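You operate a simulated robot arm through the tools that you are given. There is no shell and no other tool.

Carry out the task below with a simulated two-armed robot. There is one attempt and no reset: what you move stays moved.

Task
Raise the flip mirror, seat the splitter at 59 and stand the orange card on the shift stage.
Fine: magnet on; wind the stage out to 15 mm. Set down upright: purple splitter, orange card.

It is judged by the outcome, as a careful person would: the job done as asked, and still so three seconds after it is handed in. It fails if anything else is knocked over, pushed out of place, dropped, spilled or broken.

Robot
Two 6-joint arms with two-finger grippers on one trunk that stands fixed in place. Base frame: the origin is at the foot of the trunk, x ahead of it, y to its left, z up; the work surface is at about z = 850. Readings come in mm, degrees, newtons and seconds.
The left shoulder is at [30, 178, 1063], the right one opposite. With the tool pointing down near the work surface each hand reaches from about 500 to 820 mm from the base axis, measured 20 degrees to its own side. Payload 2.54 kg a hand.
Tool frame (each hand has its own): the origin (TCP) lies between the finger pads and is the grasp point; the fingertips stand 30 mm ahead of it; z points along the fingers, y is the line along which they close. Largest opening 116 mm; the body of the gripper starts 95 mm behind the TCP.
Orientation is told as [roll, pitch, yaw] about the base's x, y, z axes, in that order, counted from this pose: with the fingers straight down and closing along the base's y, the tool's x points along the base's -x, its y along +y and its z along -z.

Tools
- The arms move only by the tool nudge_tool. It takes "left_moves", "right_moves" or both (then of equal length, played together; a hand with none holds still); each is a list of rows, each a list of 7 numbers: the gripper command, from -1 (fully open) to 1 (shut), values between in proportion, then the shift along the tool's x, y, z in units of 25 mm (1.0 is 25 mm), then the turn, a rotation vector about the tool's x, y, z in units of 8 degrees (1.0 is 8 degrees). In form: [[grip, x, y, z, rx, ry, rz], ...]. A call has 1 to 20 rows; each row shifts and turns the commanded pose from where the row before left it, along the tool's axes as they then stand. A call with a number of a shift or a turn outside -1 to 1 is refused whole. A row lasts 0.2 s, in which the tool goes at most 50 mm and 8.6 degrees; a call with a longer step from one row to the next is refused whole, and so is a gripper value outside its range. A pose out of reach is approached as far as the arm can. The call stops where the force on the tool passes 70 N (or 10 N more than at its start, if that is more) or the arm is blocked; 0.2 s more then pass. The fingers move at their own pace (about 153 mm/s each) and stop on an object; they squeeze with about 22 N. The grip force told is the motor's: it shows also when the fingers shut on nothing. Time passes only in rows, and 0.2 s behind the last, so rows that do not move let the fingers close. It gives the time, the measured TCP pose, the force on the tool (base axes), the opening and the grip force at its end, in the units of the frame above (readings bear some noise), with the torque about the TCP (base axes, N m) and any sound that the robot's microphone picked up.
- Cameras (640 x 400 px; columns grow to the right, rows downward): "scene" is now at [33.6, 16.6, 1774.5]; the picture's right is [0.25, -0.97, 0.00], its down [-0.83, -0.22, -0.51] and it looks along [0.49, 0.13, -0.86] (base axes); focal length 346 px, centre (320, 200). "left" rides on the left gripper at [69, 15, -122] in its tool frame; the picture's right is [-0.21, 0.98, 0.00], its down [-0.83, -0.18, -0.53] and it looks along [-0.52, -0.11, 0.85] (tool axes); focal length 251 px, centre (320, 200). "right" rides on the right gripper at [69, -15, -122] in its tool frame; the picture's right is [0.21, 0.98, 0.00], its down [-0.83, 0.18, -0.53] and it looks along [-0.52, 0.11, 0.85] (tool axes); focal length 251 px, centre (320, 200).
- capture(camera): a new picture of that camera. No time passes.
- move_column(by): slides the trunk up (or, below 0, down) by that many mm; the arms and the scene camera ride with it, the base frame stays. It gives what a move gives, with no picture.
- turn_head(pan, tilt): turns the head with the scene camera to pan (to the left, within 143 degrees either way) and tilt (down, from -29 to 69), counted from straight ahead of the robot. It gives what a move gives.
- measure_at(camera, pixels): for up to 12 pixels [column, row] of the newest picture of that camera ("zoom" is the newest enlarged one), the place [x, y, z] in the base frame of the surface seen there, good to about 3 mm. No time passes.
- enlarge(camera, box): a new picture of the part [left, top, right, bottom] of that camera's present view, enlarged. No time passes.
- close_job(): hands the job in; it is judged then, once.

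Leave the grippers open and the arms clear of the work at the hand-in unless told otherwise.

The tools are called after "Call:" as name(argument=value, ...) on one line, values as JSON. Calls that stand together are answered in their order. nudge_tool: Moves the arms, as the interface text tells. Its arguments: {"type":"object","properties":{"left_moves":{"type":"array"},"right_moves":{"type":"array"}},"required":[]} The other tools are called the same way: move_column (by) slides the trunk up or down; turn_head (pan, tilt) turns the head that bears the scene camera; capture (camera) takes a picture; measure_at (camera, pixels) gives the place of the surface under pixels of a picture; enlarge (camera, box) takes an enlarged picture of a part of a camera's view; close_job () hands the job in.

At the start:

```text
clock: 0.0
left_position: [432.3, 375.7, 1252.0]
left_tcp_rot: [-0.1, 0.0, 0.0]
left_force: [0.5, 0.1, 0.7]
left_wrist_torque: [0.04, 0.0, -0.03]
left_finger_gap: 115.9
left_grasp_force: 0.0
right_position: [523.8, 2.0, 1249.1]
right_tcp_rot: [0.0, 0.0, 0.0]
right_force: [-0.3, -0.5, 0.8]
right_wrist_torque: [-0.01, 0.0, 0.03]
right_finger_gap: 116.1
right_grasp_force: 0.1
trunk travel left (down, up): [-275.0, 265.0]
head pan, tilt: [14.8, 59.3]
```

scene: 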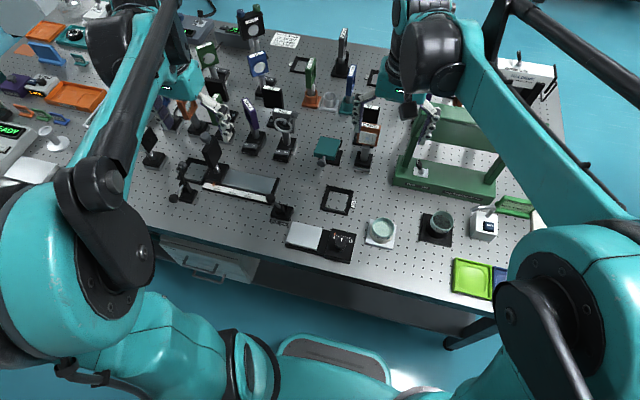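
right: 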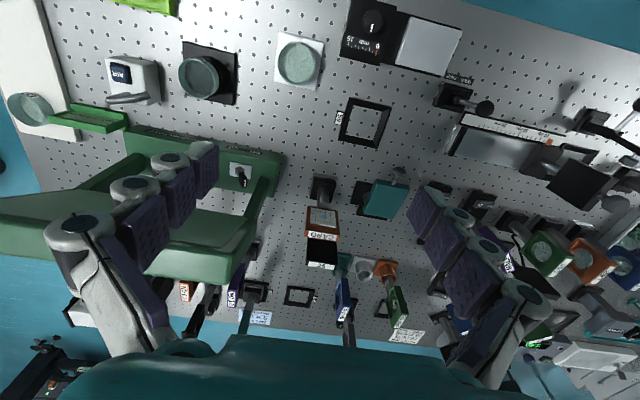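
left: 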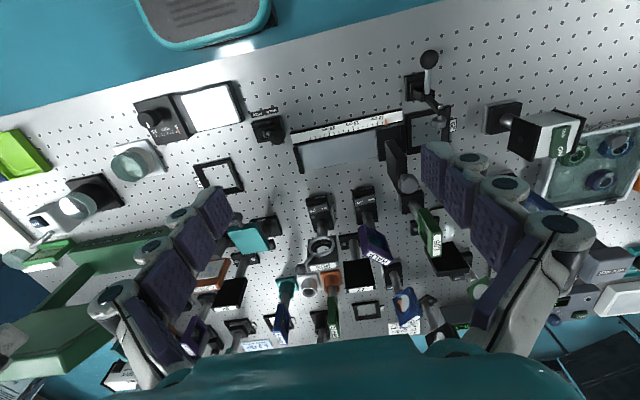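

I see a crowded optical bench. I will enlarge parts of the scene camera and wrist cameras to identify the items before moving anything.

Call:
enlarge(camera="scene", box=[130, 130, 300, 240])

Call:
enlarge(camera="scene", box=[260, 150, 420, 270])

Call:
enlarge(camera="scene", box=[180, 0, 400, 140])

Call:
enlarge(camera="scene", box=[380, 80, 580, 300])

Call:
enlarge(camera="scene", box=[0, 0, 160, 190])

Call:
enlarge(camera="left", box=[220, 40, 480, 200])

Call:
enlarge(camera="left", box=[180, 180, 460, 350])

Call:
enlarge(camera="right", box=[280, 0, 480, 130])

Call:
enlarge(camera="right", box=[160, 160, 440, 345])

```text
3.64 times, centred on (215, 185) of scene
```

zoom: 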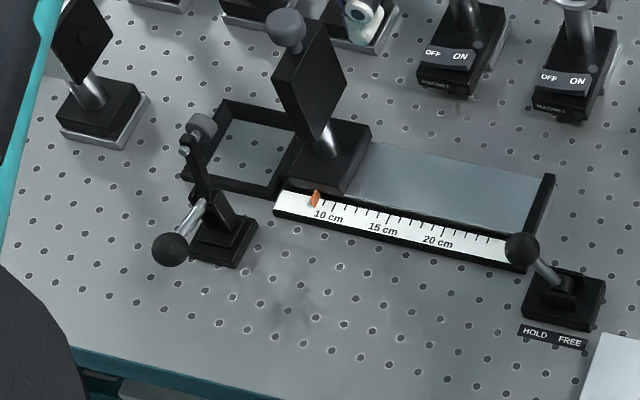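

```text
3.33 times, centred on (340, 210) of scene
```

zoom: 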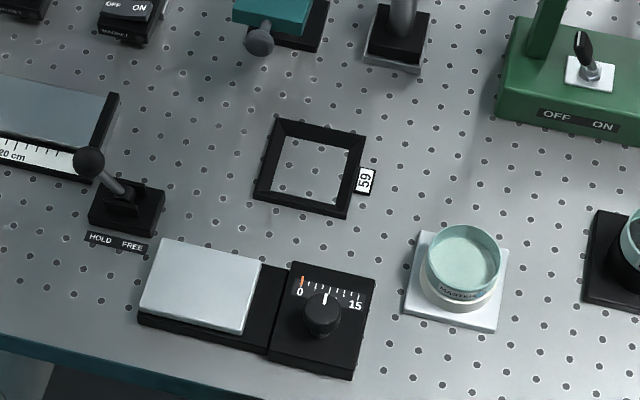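

```text
2.86 times, centred on (290, 70) of scene
```

zoom: 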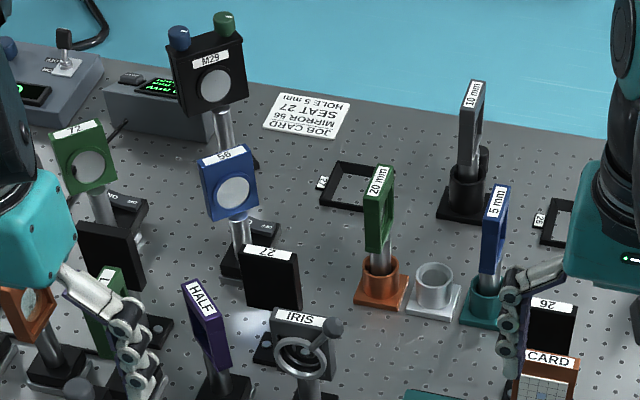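

```text
1.82 times, centred on (480, 190) of scene
```

zoom: 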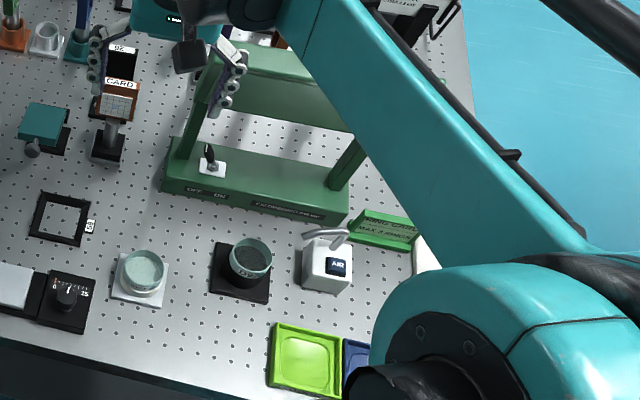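

```text
2.11 times, centred on (80, 95) of scene
```

zoom: 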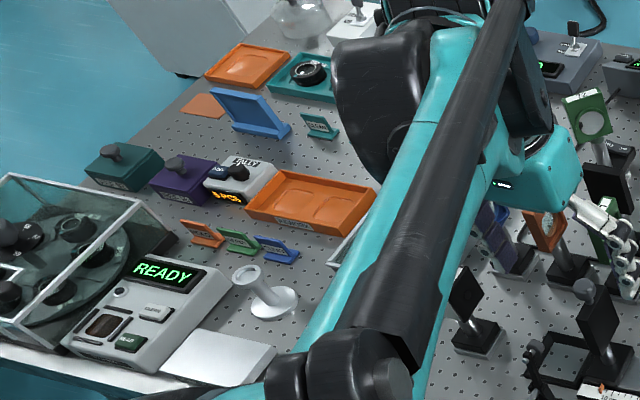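

```text
2.46 times, centred on (350, 120) of left
```

zoom: 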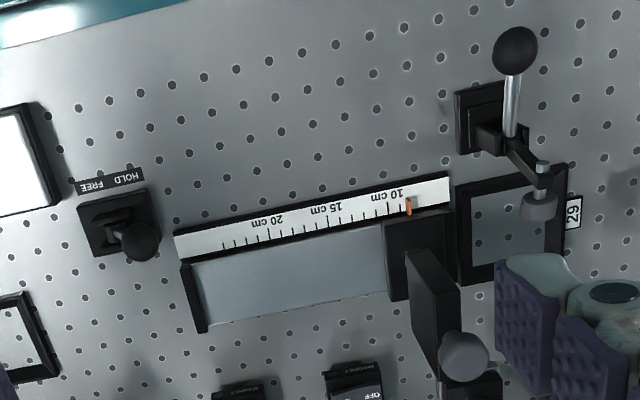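

```text
2.29 times, centred on (320, 265) of left
```

zoom: 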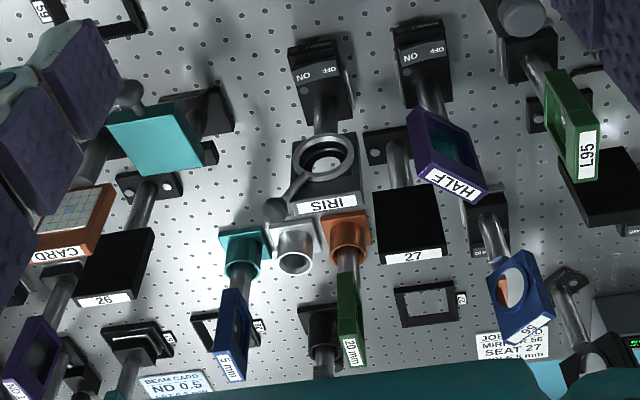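

```text
3.08 times, centred on (380, 65) of right
```

zoom: 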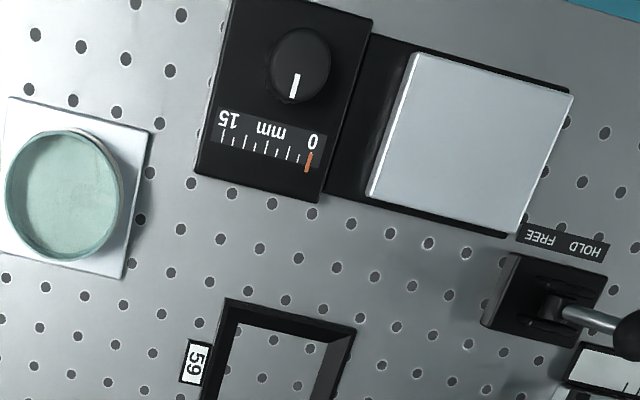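

```text
2.16 times, centred on (300, 252) of right
```

zoom: 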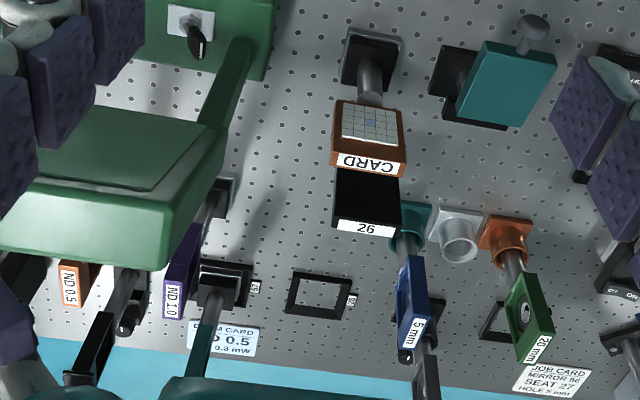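

I think the teal plate at (328,150) is the flip mirror, the purple "HALF" at (249,127) is the splitter, the orange "CARD" at (367,145), seat 59 at (337,199) and the shift stage at (320,240). I will measure these points.

Call:
measure_at(camera="scene", pixels=[[330, 148], [321, 163], [367, 132], [363, 160], [249, 112], [252, 145], [337, 199], [304, 236], [341, 240], [370, 180], [283, 125], [210, 150]])

Call:
enlarge(camera="scene", box=[300, 100, 400, 200])

Call:
enlarge(camera="scene", box=[220, 80, 320, 170])

```text
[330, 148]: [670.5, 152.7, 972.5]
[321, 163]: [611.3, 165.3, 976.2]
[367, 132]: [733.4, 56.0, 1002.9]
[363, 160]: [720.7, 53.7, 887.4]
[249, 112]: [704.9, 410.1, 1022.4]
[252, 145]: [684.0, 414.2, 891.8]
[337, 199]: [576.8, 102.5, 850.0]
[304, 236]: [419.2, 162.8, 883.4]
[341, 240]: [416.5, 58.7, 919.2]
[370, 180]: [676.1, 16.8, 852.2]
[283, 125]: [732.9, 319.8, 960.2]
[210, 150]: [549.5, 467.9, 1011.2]
```

```text
4.00 times, centred on (350, 150) of scene
```

zoom: 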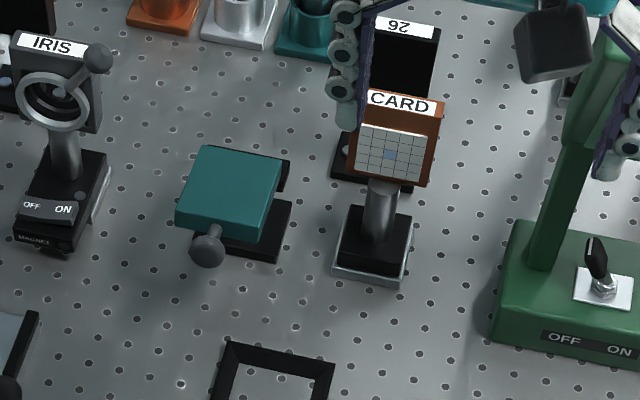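

```text
4.44 times, centred on (270, 125) of scene
```

zoom: 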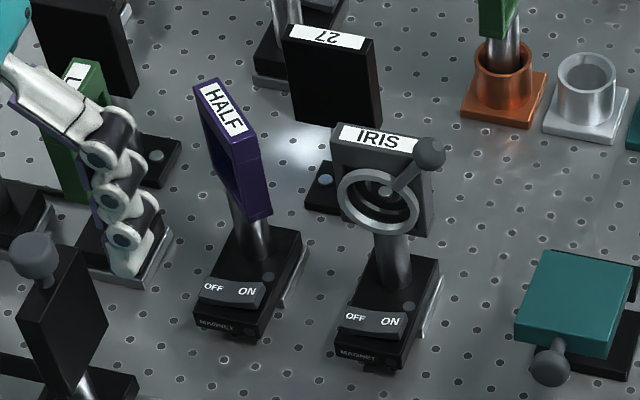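

The wrist cameras can give closer views. I'll bring the left hand forward and down above the splitter region (staying above everything), and the right hand low over the empty near zone to look at the flip mirror and card.

Call:
nudge_tool(left_moves=[[-1, -0.75, 0, 0.5, 0, 0, 0], [-1, -0.75, 0, 0.5, 0, 0, 0], [-1, -0.75, 0, 0.5, 0, 0, 0], [-1, -0.75, 0, 0.5, 0, 0, 0], [-1, -0.75, 0, 0.5, 0, 0, 0], [-1, -0.75, 0, 0.5, 0, 0, 0], [-1, -0.75, 0, 0.5, 0, 0, 0], [-1, -0.75, 0, 0.5, 0, 0, 0]], right_moves=[[-1, 0.22, 0.29, 0.84, 0, 0, 0], [-1, 0.22, 0.29, 0.84, 0, 0, 0], [-1, 0.22, 0.29, 0.84, 0, 0, 0], [-1, 0.22, 0.29, 0.84, 0, 0, 0], [-1, 0.22, 0.29, 0.84, 0, 0, 0], [-1, 0.22, 0.29, 0.84, 0, 0, 0], [-1, 0.22, 0.29, 0.84, 0, 0, 0], [-1, 0.22, 0.29, 0.84, 0, 0, 0]])

Call:
capture(camera="left")

Call:
capture(camera="right")

Call:
capture(camera="scene")

```text
clock: 1.8
left_position: [582.8, 375.2, 1151.0]
left_tcp_rot: [0.0, 0.1, 0.0]
left_force: [0.8, 0.5, -0.3]
left_wrist_torque: [0.01, 0.0, -0.01]
left_finger_gap: 115.8
left_grasp_force: 0.1
right_position: [479.8, 59.7, 1080.6]
right_tcp_rot: [0.1, 0.1, 0.0]
right_force: [0.0, -0.3, -0.2]
right_wrist_torque: [-0.04, 0.0, -0.01]
right_finger_gap: 115.8
right_grasp_force: 0.1
trunk travel left (down, up): [-275.0, 265.0]
head pan, tilt: [14.8, 59.3]
```

```text
taken
```

left: 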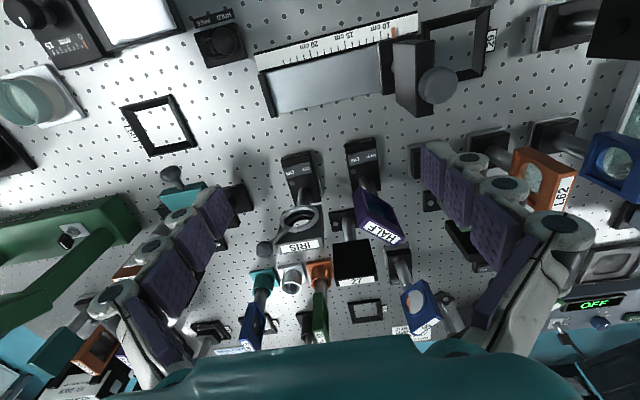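

```text
taken
```

right: 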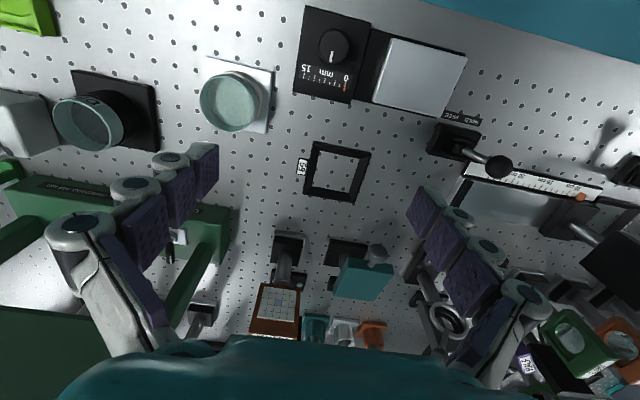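

```text
taken
```

scene: 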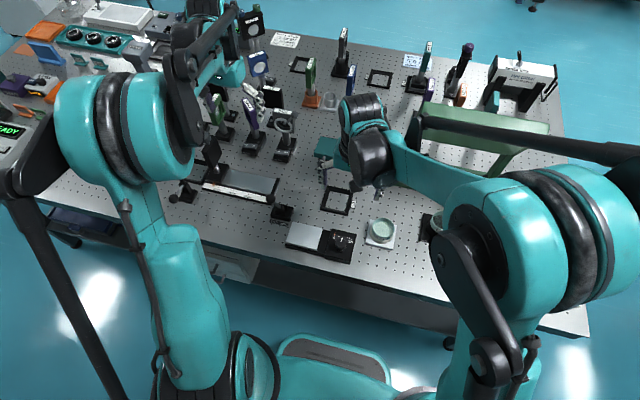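

Enlarging the wrist views of the magnet rockers and the flip mirror.

Call:
enlarge(camera="left", box=[270, 130, 410, 220])

Call:
enlarge(camera="right", box=[230, 210, 410, 330])

Call:
enlarge(camera="right", box=[280, 0, 480, 130])

Call:
enlarge(camera="scene", box=[220, 80, 320, 170])

```text
4.44 times, centred on (340, 175) of left
```

zoom: 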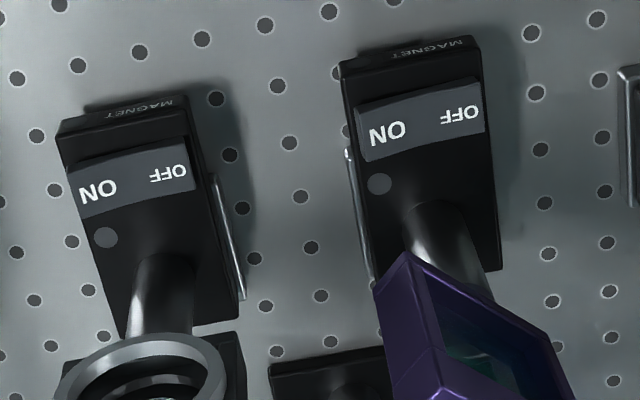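

```text
3.33 times, centred on (320, 270) of right
```

zoom: 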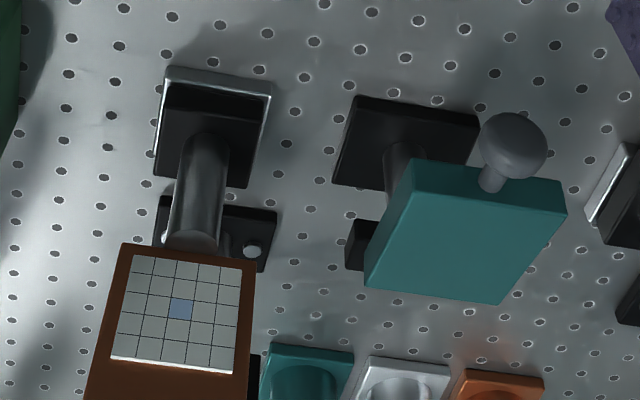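

```text
3.08 times, centred on (380, 65) of right
```

zoom: 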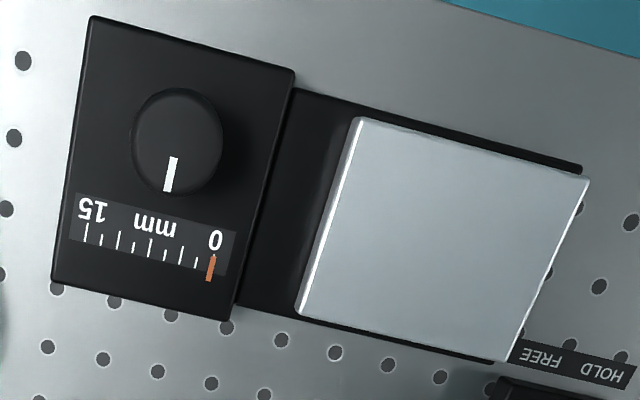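

```text
4.44 times, centred on (270, 125) of scene
```

zoom: 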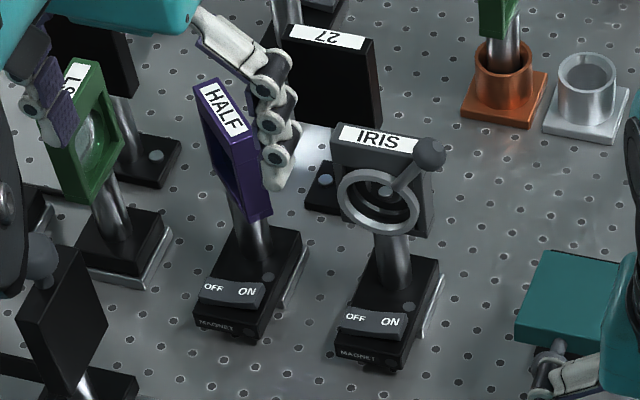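

The splitter's rocker seems raised at ON (so off now). Next I measure details of the flip mirror and its knob in the enlarged right view, then the rockers.

Call:
enlarge(camera="right", box=[310, 220, 410, 310])

Call:
measure_at(camera="right", pixels=[[346, 260], [395, 268], [337, 295], [378, 298], [384, 246], [378, 252], [371, 254], [350, 245], [345, 255], [330, 282], [335, 275], [345, 245]])

```text
4.44 times, centred on (360, 265) of right
```

zoom: 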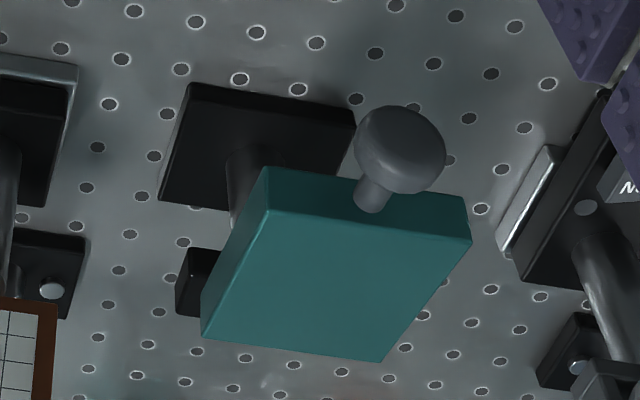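

```text
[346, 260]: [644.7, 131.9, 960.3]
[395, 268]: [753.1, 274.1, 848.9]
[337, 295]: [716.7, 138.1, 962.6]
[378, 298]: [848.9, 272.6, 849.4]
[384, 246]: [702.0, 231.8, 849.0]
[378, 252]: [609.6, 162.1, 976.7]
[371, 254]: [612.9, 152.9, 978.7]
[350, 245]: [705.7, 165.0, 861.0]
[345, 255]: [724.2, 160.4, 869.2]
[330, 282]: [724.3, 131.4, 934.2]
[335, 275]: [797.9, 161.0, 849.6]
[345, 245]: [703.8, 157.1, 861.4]
```

Measuring more precisely in the enlarged picture.

Call:
measure_at(camera="zoom", pixels=[[270, 215], [465, 245], [210, 330], [380, 355], [400, 150], [372, 200], [300, 190], [440, 210], [245, 180], [195, 280], [260, 110], [330, 115]])

Call:
measure_at(camera="left", pixels=[[347, 160], [354, 160], [362, 158], [370, 157], [376, 156], [285, 173], [293, 172], [305, 169], [312, 168], [350, 173], [360, 150], [372, 168]])

```text
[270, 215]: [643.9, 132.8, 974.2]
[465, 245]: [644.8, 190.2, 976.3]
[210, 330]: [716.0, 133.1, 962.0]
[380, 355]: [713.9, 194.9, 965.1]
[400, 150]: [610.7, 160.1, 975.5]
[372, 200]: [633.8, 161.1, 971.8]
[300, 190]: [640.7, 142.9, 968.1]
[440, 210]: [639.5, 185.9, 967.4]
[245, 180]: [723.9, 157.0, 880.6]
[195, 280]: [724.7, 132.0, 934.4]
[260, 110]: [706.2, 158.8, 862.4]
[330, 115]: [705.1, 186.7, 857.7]
```

```text
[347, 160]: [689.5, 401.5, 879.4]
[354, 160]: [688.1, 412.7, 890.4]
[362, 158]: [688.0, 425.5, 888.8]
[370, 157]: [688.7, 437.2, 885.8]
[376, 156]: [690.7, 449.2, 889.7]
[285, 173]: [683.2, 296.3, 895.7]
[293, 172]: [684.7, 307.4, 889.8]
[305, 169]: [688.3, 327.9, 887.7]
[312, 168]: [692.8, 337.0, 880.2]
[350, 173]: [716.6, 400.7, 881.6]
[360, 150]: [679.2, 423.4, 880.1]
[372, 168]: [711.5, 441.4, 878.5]
```

The flip mirror's hinge lies on its far side (x≈722, along y), and the knob is at (611, 161, 976); lifting goes up and away. Now I measure seat 59 and the stage.

Call:
enlarge(camera="right", box=[280, 130, 390, 210])

Call:
measure_at(camera="right", pixels=[[317, 143], [371, 152], [356, 202], [304, 194], [323, 151], [364, 157], [352, 194], [312, 187], [302, 168], [320, 145], [368, 154], [337, 173]])

Call:
measure_at(camera="scene", pixels=[[328, 184], [356, 191], [347, 216], [321, 208], [331, 189], [350, 193]])

```text
5.00 times, centred on (335, 170) of right
```

zoom: 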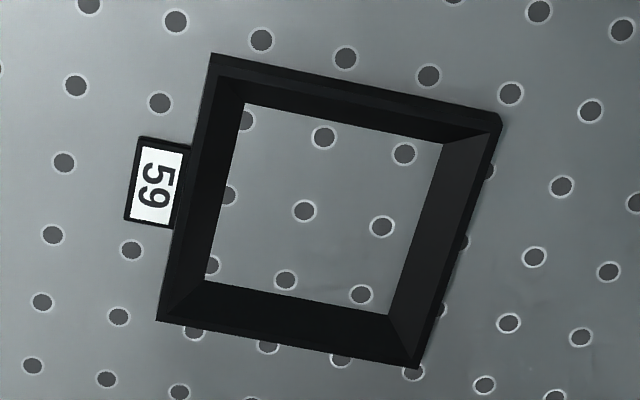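

```text
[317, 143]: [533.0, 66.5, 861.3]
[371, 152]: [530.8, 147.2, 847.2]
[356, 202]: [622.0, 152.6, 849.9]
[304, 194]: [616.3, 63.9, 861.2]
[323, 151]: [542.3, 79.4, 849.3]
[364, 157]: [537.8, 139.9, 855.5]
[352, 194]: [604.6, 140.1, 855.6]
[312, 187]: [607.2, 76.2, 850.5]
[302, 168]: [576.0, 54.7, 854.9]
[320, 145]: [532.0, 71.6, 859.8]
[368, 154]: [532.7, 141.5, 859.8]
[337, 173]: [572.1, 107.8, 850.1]
```

```text
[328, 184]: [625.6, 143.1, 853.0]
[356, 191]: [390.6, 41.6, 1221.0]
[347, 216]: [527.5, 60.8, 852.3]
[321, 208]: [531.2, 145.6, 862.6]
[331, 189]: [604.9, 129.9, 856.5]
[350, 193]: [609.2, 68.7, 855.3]
```

Measuring the seat's inner floor and outer corners in this enlargement.

Call:
measure_at(camera="zoom", pixels=[[248, 108], [438, 147], [384, 310], [210, 276], [213, 58], [497, 118], [416, 362], [160, 318], [225, 75], [485, 130], [300, 210], [170, 250]])

Call:
enlarge(camera="left", box=[310, 130, 430, 260])

```text
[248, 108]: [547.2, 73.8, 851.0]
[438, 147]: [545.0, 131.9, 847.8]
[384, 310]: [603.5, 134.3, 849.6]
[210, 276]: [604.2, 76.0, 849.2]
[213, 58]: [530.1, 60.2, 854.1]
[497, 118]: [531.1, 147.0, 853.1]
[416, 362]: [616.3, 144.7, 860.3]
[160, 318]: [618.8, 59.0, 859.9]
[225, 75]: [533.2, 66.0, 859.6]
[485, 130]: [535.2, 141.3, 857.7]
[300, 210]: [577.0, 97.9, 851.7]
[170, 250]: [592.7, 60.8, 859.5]
```

```text
3.08 times, centred on (370, 195) of left
```

zoom: 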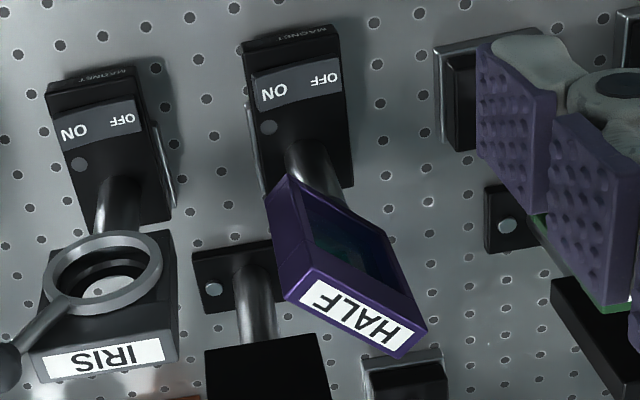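

Now the splitter base corners. I'll enlarge it in the left view and measure.

Call:
enlarge(camera="left", box=[330, 130, 400, 200])

Call:
measure_at(camera="zoom", pixels=[[100, 90], [350, 60], [120, 75], [370, 250], [120, 235], [100, 250], [130, 150], [200, 140], [290, 125], [340, 115], [170, 220], [90, 160]])

Call:
enlarge(camera="scene", box=[235, 110, 285, 170])

```text
5.71 times, centred on (365, 165) of left
```

zoom: 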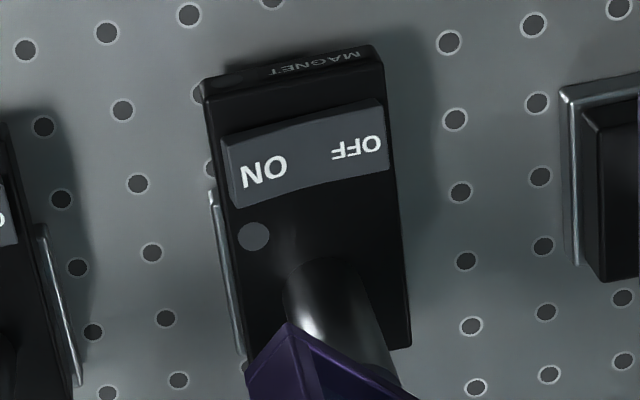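

```text
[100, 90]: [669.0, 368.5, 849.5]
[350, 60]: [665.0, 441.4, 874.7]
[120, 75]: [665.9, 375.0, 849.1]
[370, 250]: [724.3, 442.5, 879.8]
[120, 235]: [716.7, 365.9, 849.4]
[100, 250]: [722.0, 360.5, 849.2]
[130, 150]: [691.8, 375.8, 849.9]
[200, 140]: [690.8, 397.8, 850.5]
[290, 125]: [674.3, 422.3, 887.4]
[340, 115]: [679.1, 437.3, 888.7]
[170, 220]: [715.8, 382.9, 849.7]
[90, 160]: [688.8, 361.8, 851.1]
```

```text
6.67 times, centred on (260, 140) of scene
```

zoom: 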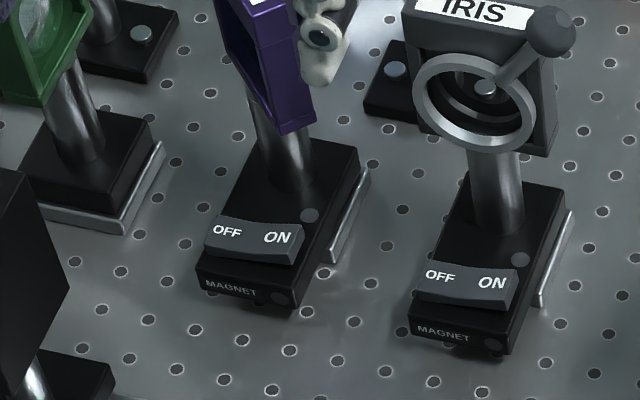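

Now a close look at the stage: knob in the right picture near (335,45).

Call:
enlarge(camera="right", box=[290, 0, 390, 110])

Call:
measure_at(camera="right", pixels=[[335, 42], [322, 45], [347, 48], [335, 32], [332, 60], [305, 12], [368, 22], [348, 100], [297, 90], [346, 85], [305, 77], [360, 60]])

Call:
measure_at(camera="right", pixels=[[392, 40], [464, 55], [443, 115], [376, 98], [385, 35], [370, 80], [372, 50], [420, 78]])

```text
3.64 times, centred on (340, 55) of right
```

zoom: 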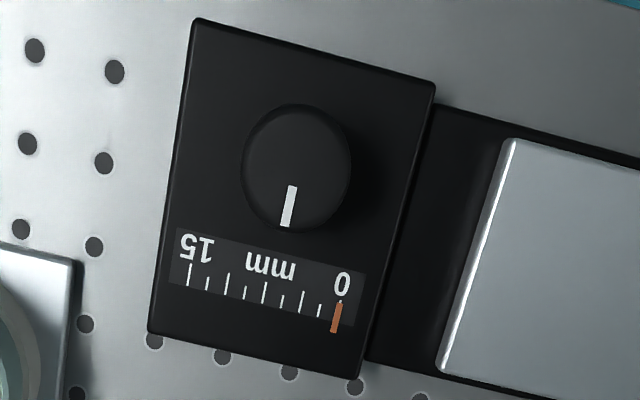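

```text
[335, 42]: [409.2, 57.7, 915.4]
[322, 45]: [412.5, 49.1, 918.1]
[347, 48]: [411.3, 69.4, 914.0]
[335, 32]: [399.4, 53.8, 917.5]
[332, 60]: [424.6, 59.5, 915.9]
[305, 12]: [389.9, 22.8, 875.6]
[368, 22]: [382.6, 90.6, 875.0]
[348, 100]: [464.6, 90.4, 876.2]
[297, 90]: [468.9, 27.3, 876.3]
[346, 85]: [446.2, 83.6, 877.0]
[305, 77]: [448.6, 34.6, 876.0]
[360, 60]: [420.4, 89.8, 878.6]
```

```text
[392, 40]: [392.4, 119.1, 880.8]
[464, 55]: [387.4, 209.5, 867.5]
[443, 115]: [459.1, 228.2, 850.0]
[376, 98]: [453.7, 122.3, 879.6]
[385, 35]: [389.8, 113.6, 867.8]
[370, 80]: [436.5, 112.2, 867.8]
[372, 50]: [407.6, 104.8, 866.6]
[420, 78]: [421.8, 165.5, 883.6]
```

The stage housing top is z≈876, its knob centre ≈(411,59), top 916. The platform is at z≈883. I will wind the stage first, with the right hand: move above the knob with fingers half open.

Call:
nudge_tool(right_moves=[[0, 0.55, 0, 0.6, 0, 0, 0], [0, 0.55, 0, 0.6, 0, 0, 0], [0, 0.55, 0, 0.6, 0, 0, 0], [0, 0.55, 0, 0.6, 0, 0, 0], [0, 0.55, 0, 0.6, 0, 0, 0], [0, 0, 0, 0, 0, 0, 0]])

Call:
capture(camera="right")

Call:
capture(camera="scene")

```text
clock: 3.2
left_position: [581.5, 375.6, 1152.4]
left_tcp_rot: [0.0, 0.0, -0.1]
left_force: [0.9, -0.3, 0.3]
left_wrist_torque: [-0.01, 0.01, -0.02]
left_finger_gap: 116.1
left_grasp_force: 0.1
right_position: [411.9, 58.5, 1005.7]
right_tcp_rot: [0.0, 0.0, -0.1]
right_force: [-0.3, 0.4, -0.8]
right_wrist_torque: [0.01, 0.02, 0.03]
right_finger_gap: 57.9
right_grasp_force: 0.0
trunk travel left (down, up): [-275.0, 265.0]
head pan, tilt: [14.8, 59.3]
```

```text
taken
```

right: 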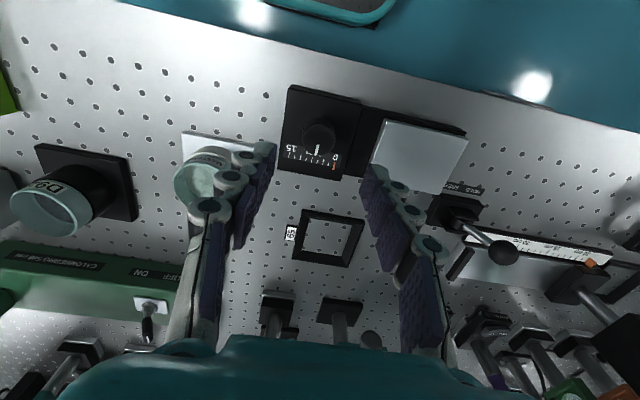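

```text
taken
```

scene: 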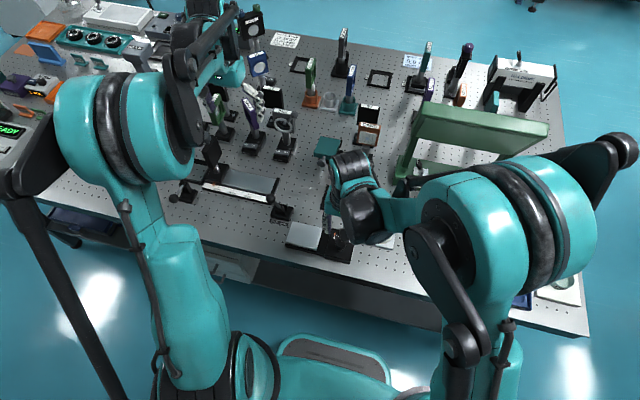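

Reach works. I re-measure the knob from here (around (319,137)).

Call:
enlarge(camera="right", box=[275, 80, 375, 190])

Call:
measure_at(camera="right", pixels=[[319, 137], [305, 138], [334, 140], [320, 124], [317, 148], [360, 116], [340, 180]])

```text
3.64 times, centred on (325, 135) of right
```

zoom: 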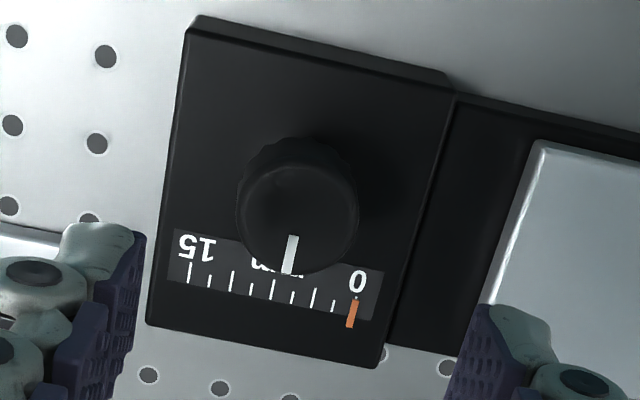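

```text
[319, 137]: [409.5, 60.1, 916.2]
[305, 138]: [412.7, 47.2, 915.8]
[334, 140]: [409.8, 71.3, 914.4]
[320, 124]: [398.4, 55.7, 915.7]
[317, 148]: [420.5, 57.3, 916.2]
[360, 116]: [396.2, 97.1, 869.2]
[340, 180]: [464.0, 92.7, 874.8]
```

Knob centre ≈(411.5, 60), radius ≈14. I descend straight to TCP z≈914 (tips 884, above the housing at 876) and close.

Call:
nudge_tool(right_moves=[[0, 0, 0.05, 0.92, 0, 0, 0], [0, 0, 0, 0.92, 0, 0, 0], [0, 0, 0, 0.92, 0, 0, 0], [0, 0, 0, 0.9, 0, 0, 0], [0, 0, 0, 0, 0, 0, 0], [1, 0, 0, 0, 0, 0, 0], [1, 0, 0, 0, 0, 0, 0], [1, 0, 0, 0, 0, 0, 0]])

Call:
capture(camera="right")

```text
clock: 5.0
left_position: [582.0, 374.2, 1152.5]
left_tcp_rot: [0.1, -0.1, 0.0]
left_force: [0.1, 0.4, 0.1]
left_wrist_torque: [0.0, 0.0, 0.04]
left_finger_gap: 115.8
left_grasp_force: 0.0
right_position: [409.7, 59.8, 914.6]
right_tcp_rot: [0.0, 0.0, 0.1]
right_force: [-6.0, -12.7, -11.1]
right_wrist_torque: [-0.36, 0.07, -0.05]
right_finger_gap: 28.7
right_grasp_force: 45.1
trunk travel left (down, up): [-275.0, 265.0]
head pan, tilt: [14.8, 59.3]
```

```text
taken
```

right: 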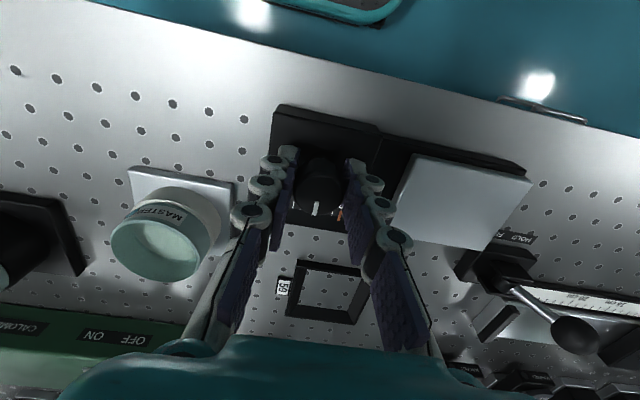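

Gripped (gap 28.7). I try a 24° clockwise turn (about tool +z) and see how the marker moves.

Call:
nudge_tool(right_moves=[[1, 0, 0, 0, 0, 0, 1], [1, 0, 0, 0, 0, 0, 1], [1, 0, 0, 0, 0, 0, 1], [1, 0, 0, 0, 0, 0, 0]])

Call:
enlarge(camera="right", box=[250, 80, 400, 250])

Call:
enlarge(camera="scene", box=[270, 200, 390, 280])

```text
clock: 6.0
left_position: [581.9, 374.9, 1151.0]
left_tcp_rot: [0.1, 0.0, 0.0]
left_force: [0.2, -1.5, -0.1]
left_wrist_torque: [-0.01, -0.01, -0.02]
left_finger_gap: 116.0
left_grasp_force: 0.1
right_position: [410.2, 60.1, 915.4]
right_tcp_rot: [0.0, 0.1, -24.1]
right_force: [-10.2, -11.1, -24.9]
right_wrist_torque: [-0.15, 0.2, -0.07]
right_finger_gap: 28.7
right_grasp_force: 45.0
trunk travel left (down, up): [-275.0, 265.0]
head pan, tilt: [14.8, 59.3]
```

```text
2.35 times, centred on (325, 165) of right
```

zoom: 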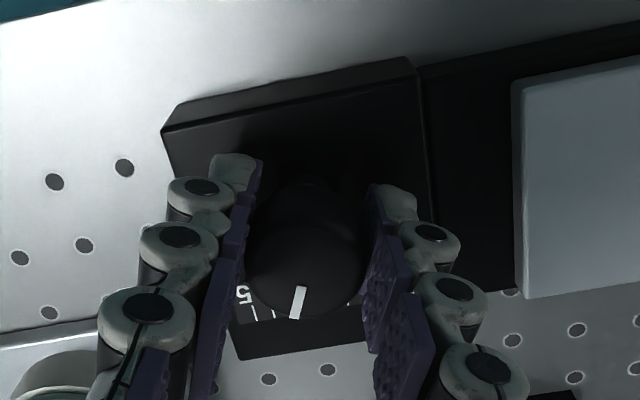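

```text
5.00 times, centred on (330, 240) of scene
```

zoom: 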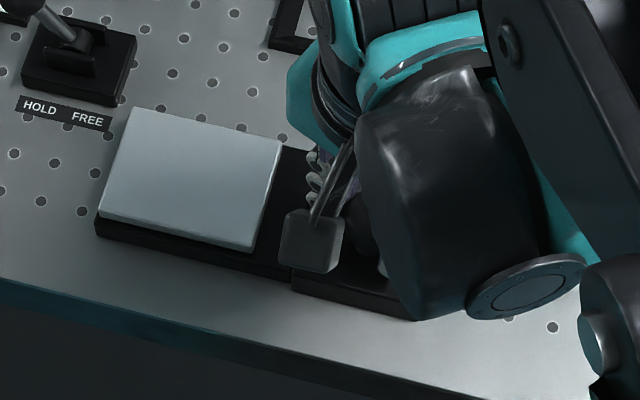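

The knob turns with the fingers. I turn further to ~72°, then open the fingers and look at the marker.

Call:
nudge_tool(right_moves=[[1, 0, 0, 0, 0, 0, 1], [1, 0, 0, 0, 0, 0, 1], [1, 0, 0, 0, 0, 0, 1], [1, 0, 0, 0, 0, 0, 1], [1, 0, 0, 0, 0, 0, 1], [1, 0, 0, 0, 0, 0, 1], [1, 0, 0, 0, 0, 0, 0], [0, 0, 0, 0, 0, 0, 0], [0, 0, 0, 0, 0, 0, 0]])

Call:
enlarge(camera="right", box=[250, 80, 400, 250])

Call:
enlarge(camera="scene", box=[270, 200, 390, 280])

```text
clock: 8.0
left_position: [582.0, 375.4, 1150.5]
left_tcp_rot: [0.0, -0.1, 0.0]
left_force: [0.5, 0.3, 1.0]
left_wrist_torque: [-0.03, -0.01, 0.01]
left_finger_gap: 116.1
left_grasp_force: 0.1
right_position: [411.6, 59.9, 914.9]
right_tcp_rot: [-0.1, 0.0, -72.0]
right_force: [0.6, 1.4, 0.8]
right_wrist_torque: [0.02, 0.03, 0.0]
right_finger_gap: 58.1
right_grasp_force: 0.1
trunk travel left (down, up): [-275.0, 265.0]
head pan, tilt: [14.8, 59.3]
```

```text
2.35 times, centred on (325, 165) of right
```

zoom: 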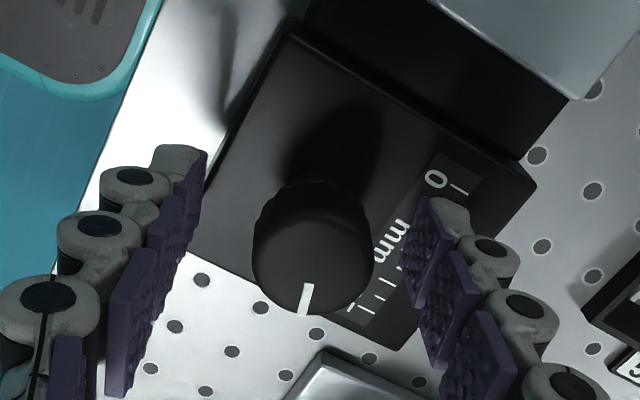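

```text
5.00 times, centred on (330, 240) of scene
```

zoom: 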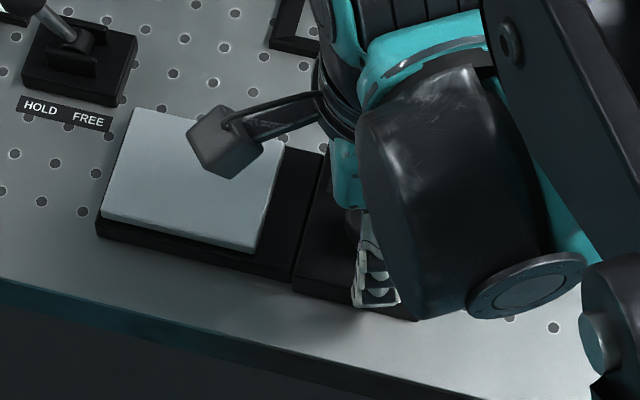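

The marker left 0; it is now hidden by a finger. I raise 60 mm and look.

Call:
nudge_tool(right_moves=[[0, 0, 0, -0.8, 0, 0, 0], [0, 0, 0, -0.8, 0, 0, 0], [0, 0, 0, -0.8, 0, 0, 0]])

Call:
enlarge(camera="right", box=[250, 60, 400, 200])

Call:
capture(camera="right")

```text
clock: 8.8
left_position: [581.0, 375.5, 1154.1]
left_tcp_rot: [0.1, 0.1, 0.0]
left_force: [-0.4, -0.8, -0.1]
left_wrist_torque: [0.01, 0.03, 0.01]
left_finger_gap: 116.3
left_grasp_force: 0.1
right_position: [411.4, 60.0, 976.7]
right_tcp_rot: [0.0, 0.0, -72.0]
right_force: [-0.4, -0.5, -0.3]
right_wrist_torque: [0.03, -0.03, -0.02]
right_finger_gap: 57.9
right_grasp_force: 0.0
trunk travel left (down, up): [-275.0, 265.0]
head pan, tilt: [14.8, 59.3]
```

```text
2.86 times, centred on (325, 130) of right
```

zoom: 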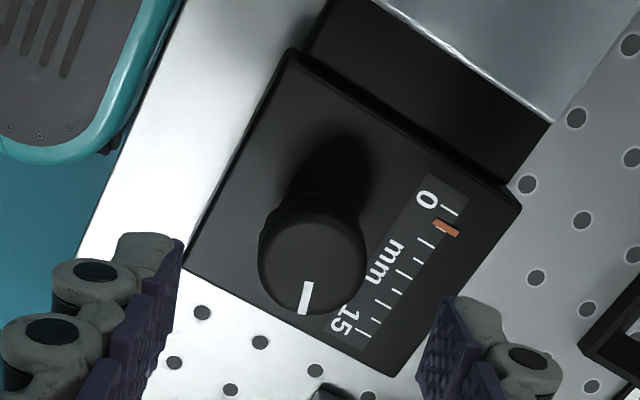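

```text
taken
```

right: 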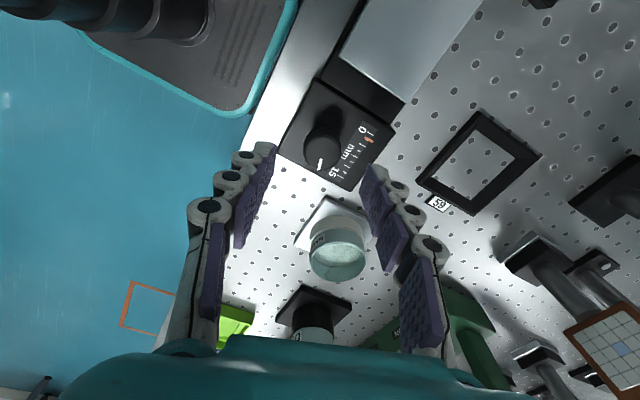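

72° moved the marker roughly 2 mm, so the full 15 mm is about 540°. I wind the wrist back to +88° while raised, to regrip.

Call:
nudge_tool(right_moves=[[0, 0, 0, 0, 0, 0, -1], [0, 0, 0, 0, 0, 0, -1], [0, 0, 0, 0, 0, 0, -1], [0, 0, 0, 0, 0, 0, -1], [0, 0, 0, 0, 0, 0, -1], [0, 0, 0, 0, 0, 0, -1], [0, 0, 0, 0, 0, 0, -1], [0, 0, 0, 0, 0, 0, -1], [0, 0, 0, 0, 0, 0, -1], [0, 0, 0, 0, 0, 0, -1], [0, 0, 0, 0, 0, 0, -1], [0, 0, 0, 0, 0, 0, -1], [0, 0, 0, 0, 0, 0, -1], [0, 0, 0, 0, 0, 0, -1], [0, 0, 0, 0, 0, 0, -1], [0, 0, 0, 0, 0, 0, -1], [0, 0, 0, 0, 0, 0, -1], [0, 0, 0, 0, 0, 0, -1], [0, 0, 0, 0, 0, 0, -1], [0, 0, 0, 0, 0, 0, -1]])

Call:
capture(camera="scene")

Call:
capture(camera="right")

```text
clock: 13.0
left_position: [581.0, 375.5, 1152.3]
left_tcp_rot: [0.0, 0.0, 0.0]
left_force: [0.1, -0.2, -0.2]
left_wrist_torque: [-0.04, -0.05, 0.01]
left_finger_gap: 115.9
left_grasp_force: 0.0
right_position: [410.8, 60.7, 975.6]
right_tcp_rot: [0.1, 0.0, 88.1]
right_force: [-0.2, 0.6, 1.1]
right_wrist_torque: [0.01, -0.01, 0.01]
right_finger_gap: 58.0
right_grasp_force: 0.1
trunk travel left (down, up): [-275.0, 265.0]
head pan, tilt: [14.8, 59.3]
```

```text
taken
```

scene: 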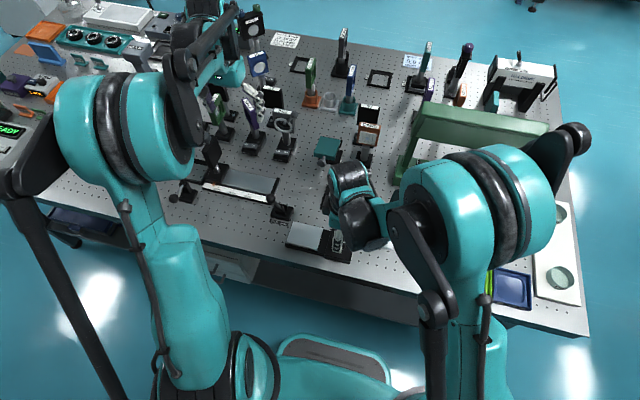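

```text
taken
```

right: 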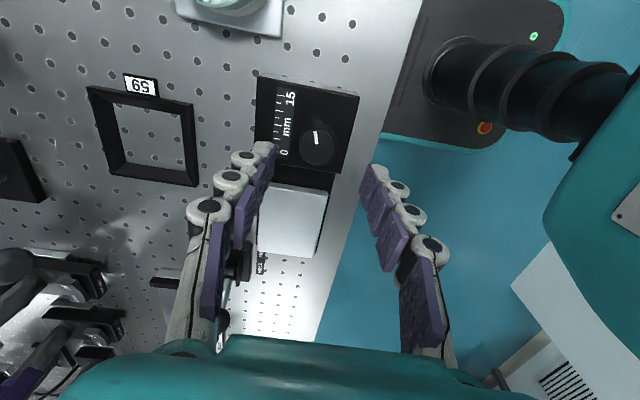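

I lower again, grip and turn clockwise 112°.

Call:
nudge_tool(right_moves=[[0, 0, 0, 0.83, 0, 0, 0], [0, 0, 0, 0.83, 0, 0, 0], [0, 0, 0, 0.8, 0, 0, 0], [0, 0, 0, 0, 0, 0, 0], [1, 0, 0, 0, 0, 0, 0], [1, 0, 0, 0, 0, 0, 0], [1, 0, 0, 0, 0, 0, 1], [1, 0, 0, 0, 0, 0, 1], [1, 0, 0, 0, 0, 0, 1], [1, 0, 0, 0, 0, 0, 1], [1, 0, 0, 0, 0, 0, 1], [1, 0, 0, 0, 0, 0, 1], [1, 0, 0, 0, 0, 0, 1], [1, 0, 0, 0, 0, 0, 1], [1, 0, 0, 0, 0, 0, 1], [1, 0, 0, 0, 0, 0, 1], [1, 0, 0, 0, 0, 0, 1], [1, 0, 0, 0, 0, 0, 1], [1, 0, 0, 0, 0, 0, 1], [1, 0, 0, 0, 0, 0, 1]])

Call:
enlarge(camera="right", box=[250, 80, 400, 250])

```text
clock: 17.2
left_position: [584.9, 375.2, 1151.8]
left_tcp_rot: [0.1, 0.1, 0.0]
left_force: [0.3, -0.6, -0.9]
left_wrist_torque: [-0.02, 0.03, 0.0]
left_finger_gap: 115.9
left_grasp_force: 0.1
right_position: [413.2, 59.0, 913.3]
right_tcp_rot: [-0.2, -0.2, -24.2]
right_force: [31.3, -13.0, 24.3]
right_wrist_torque: [-0.3, -0.57, -0.01]
right_finger_gap: 28.2
right_grasp_force: 44.8
trunk travel left (down, up): [-275.0, 265.0]
head pan, tilt: [14.8, 59.3]
```

```text
2.35 times, centred on (325, 165) of right
```

zoom: 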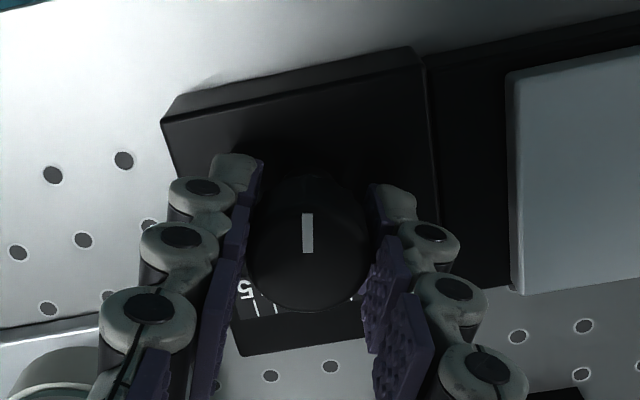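

Turning 48° more, then opening and raising to read.

Call:
nudge_tool(right_moves=[[1, 0, 0, 0, 0, 0, 1], [1, 0, 0, 0, 0, 0, 1], [1, 0, 0, 0, 0, 0, 1], [1, 0, 0, 0, 0, 0, 1], [1, 0, 0, 0, 0, 0, 1], [1, 0, 0, 0, 0, 0, 1], [1, 0, 0, 0, 0, 0, 0], [0, 0, 0, 0, 0, 0, 0], [0, 0, 0, 0, 0, 0, 0], [0, 0, 0, -0.8, 0, 0, 0], [0, 0, 0, -0.8, 0, 0, 0], [0, 0, 0, -0.8, 0, 0, 0]])

Call:
enlarge(camera="right", box=[250, 60, 400, 200])

```text
clock: 19.8
left_position: [580.3, 376.2, 1151.9]
left_tcp_rot: [0.1, 0.1, 0.0]
left_force: [-0.1, 0.1, 0.9]
left_wrist_torque: [0.01, -0.02, 0.0]
left_finger_gap: 116.0
left_grasp_force: 0.0
right_position: [409.6, 61.0, 972.8]
right_tcp_rot: [-0.1, 0.0, -72.0]
right_force: [-0.4, 0.8, 0.4]
right_wrist_torque: [0.0, -0.01, -0.02]
right_finger_gap: 57.8
right_grasp_force: 0.1
trunk travel left (down, up): [-275.0, 265.0]
head pan, tilt: [14.8, 59.3]
```

```text
2.86 times, centred on (325, 130) of right
```

zoom: 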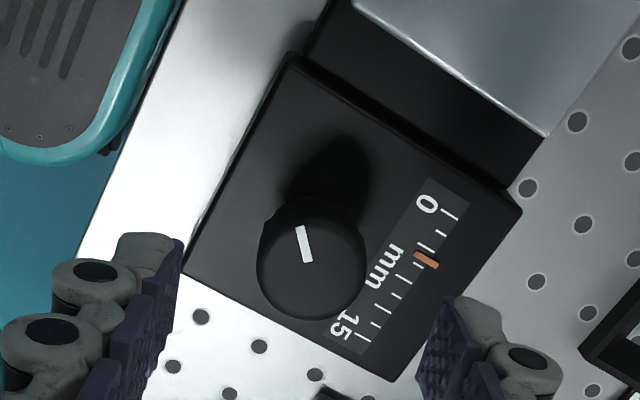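

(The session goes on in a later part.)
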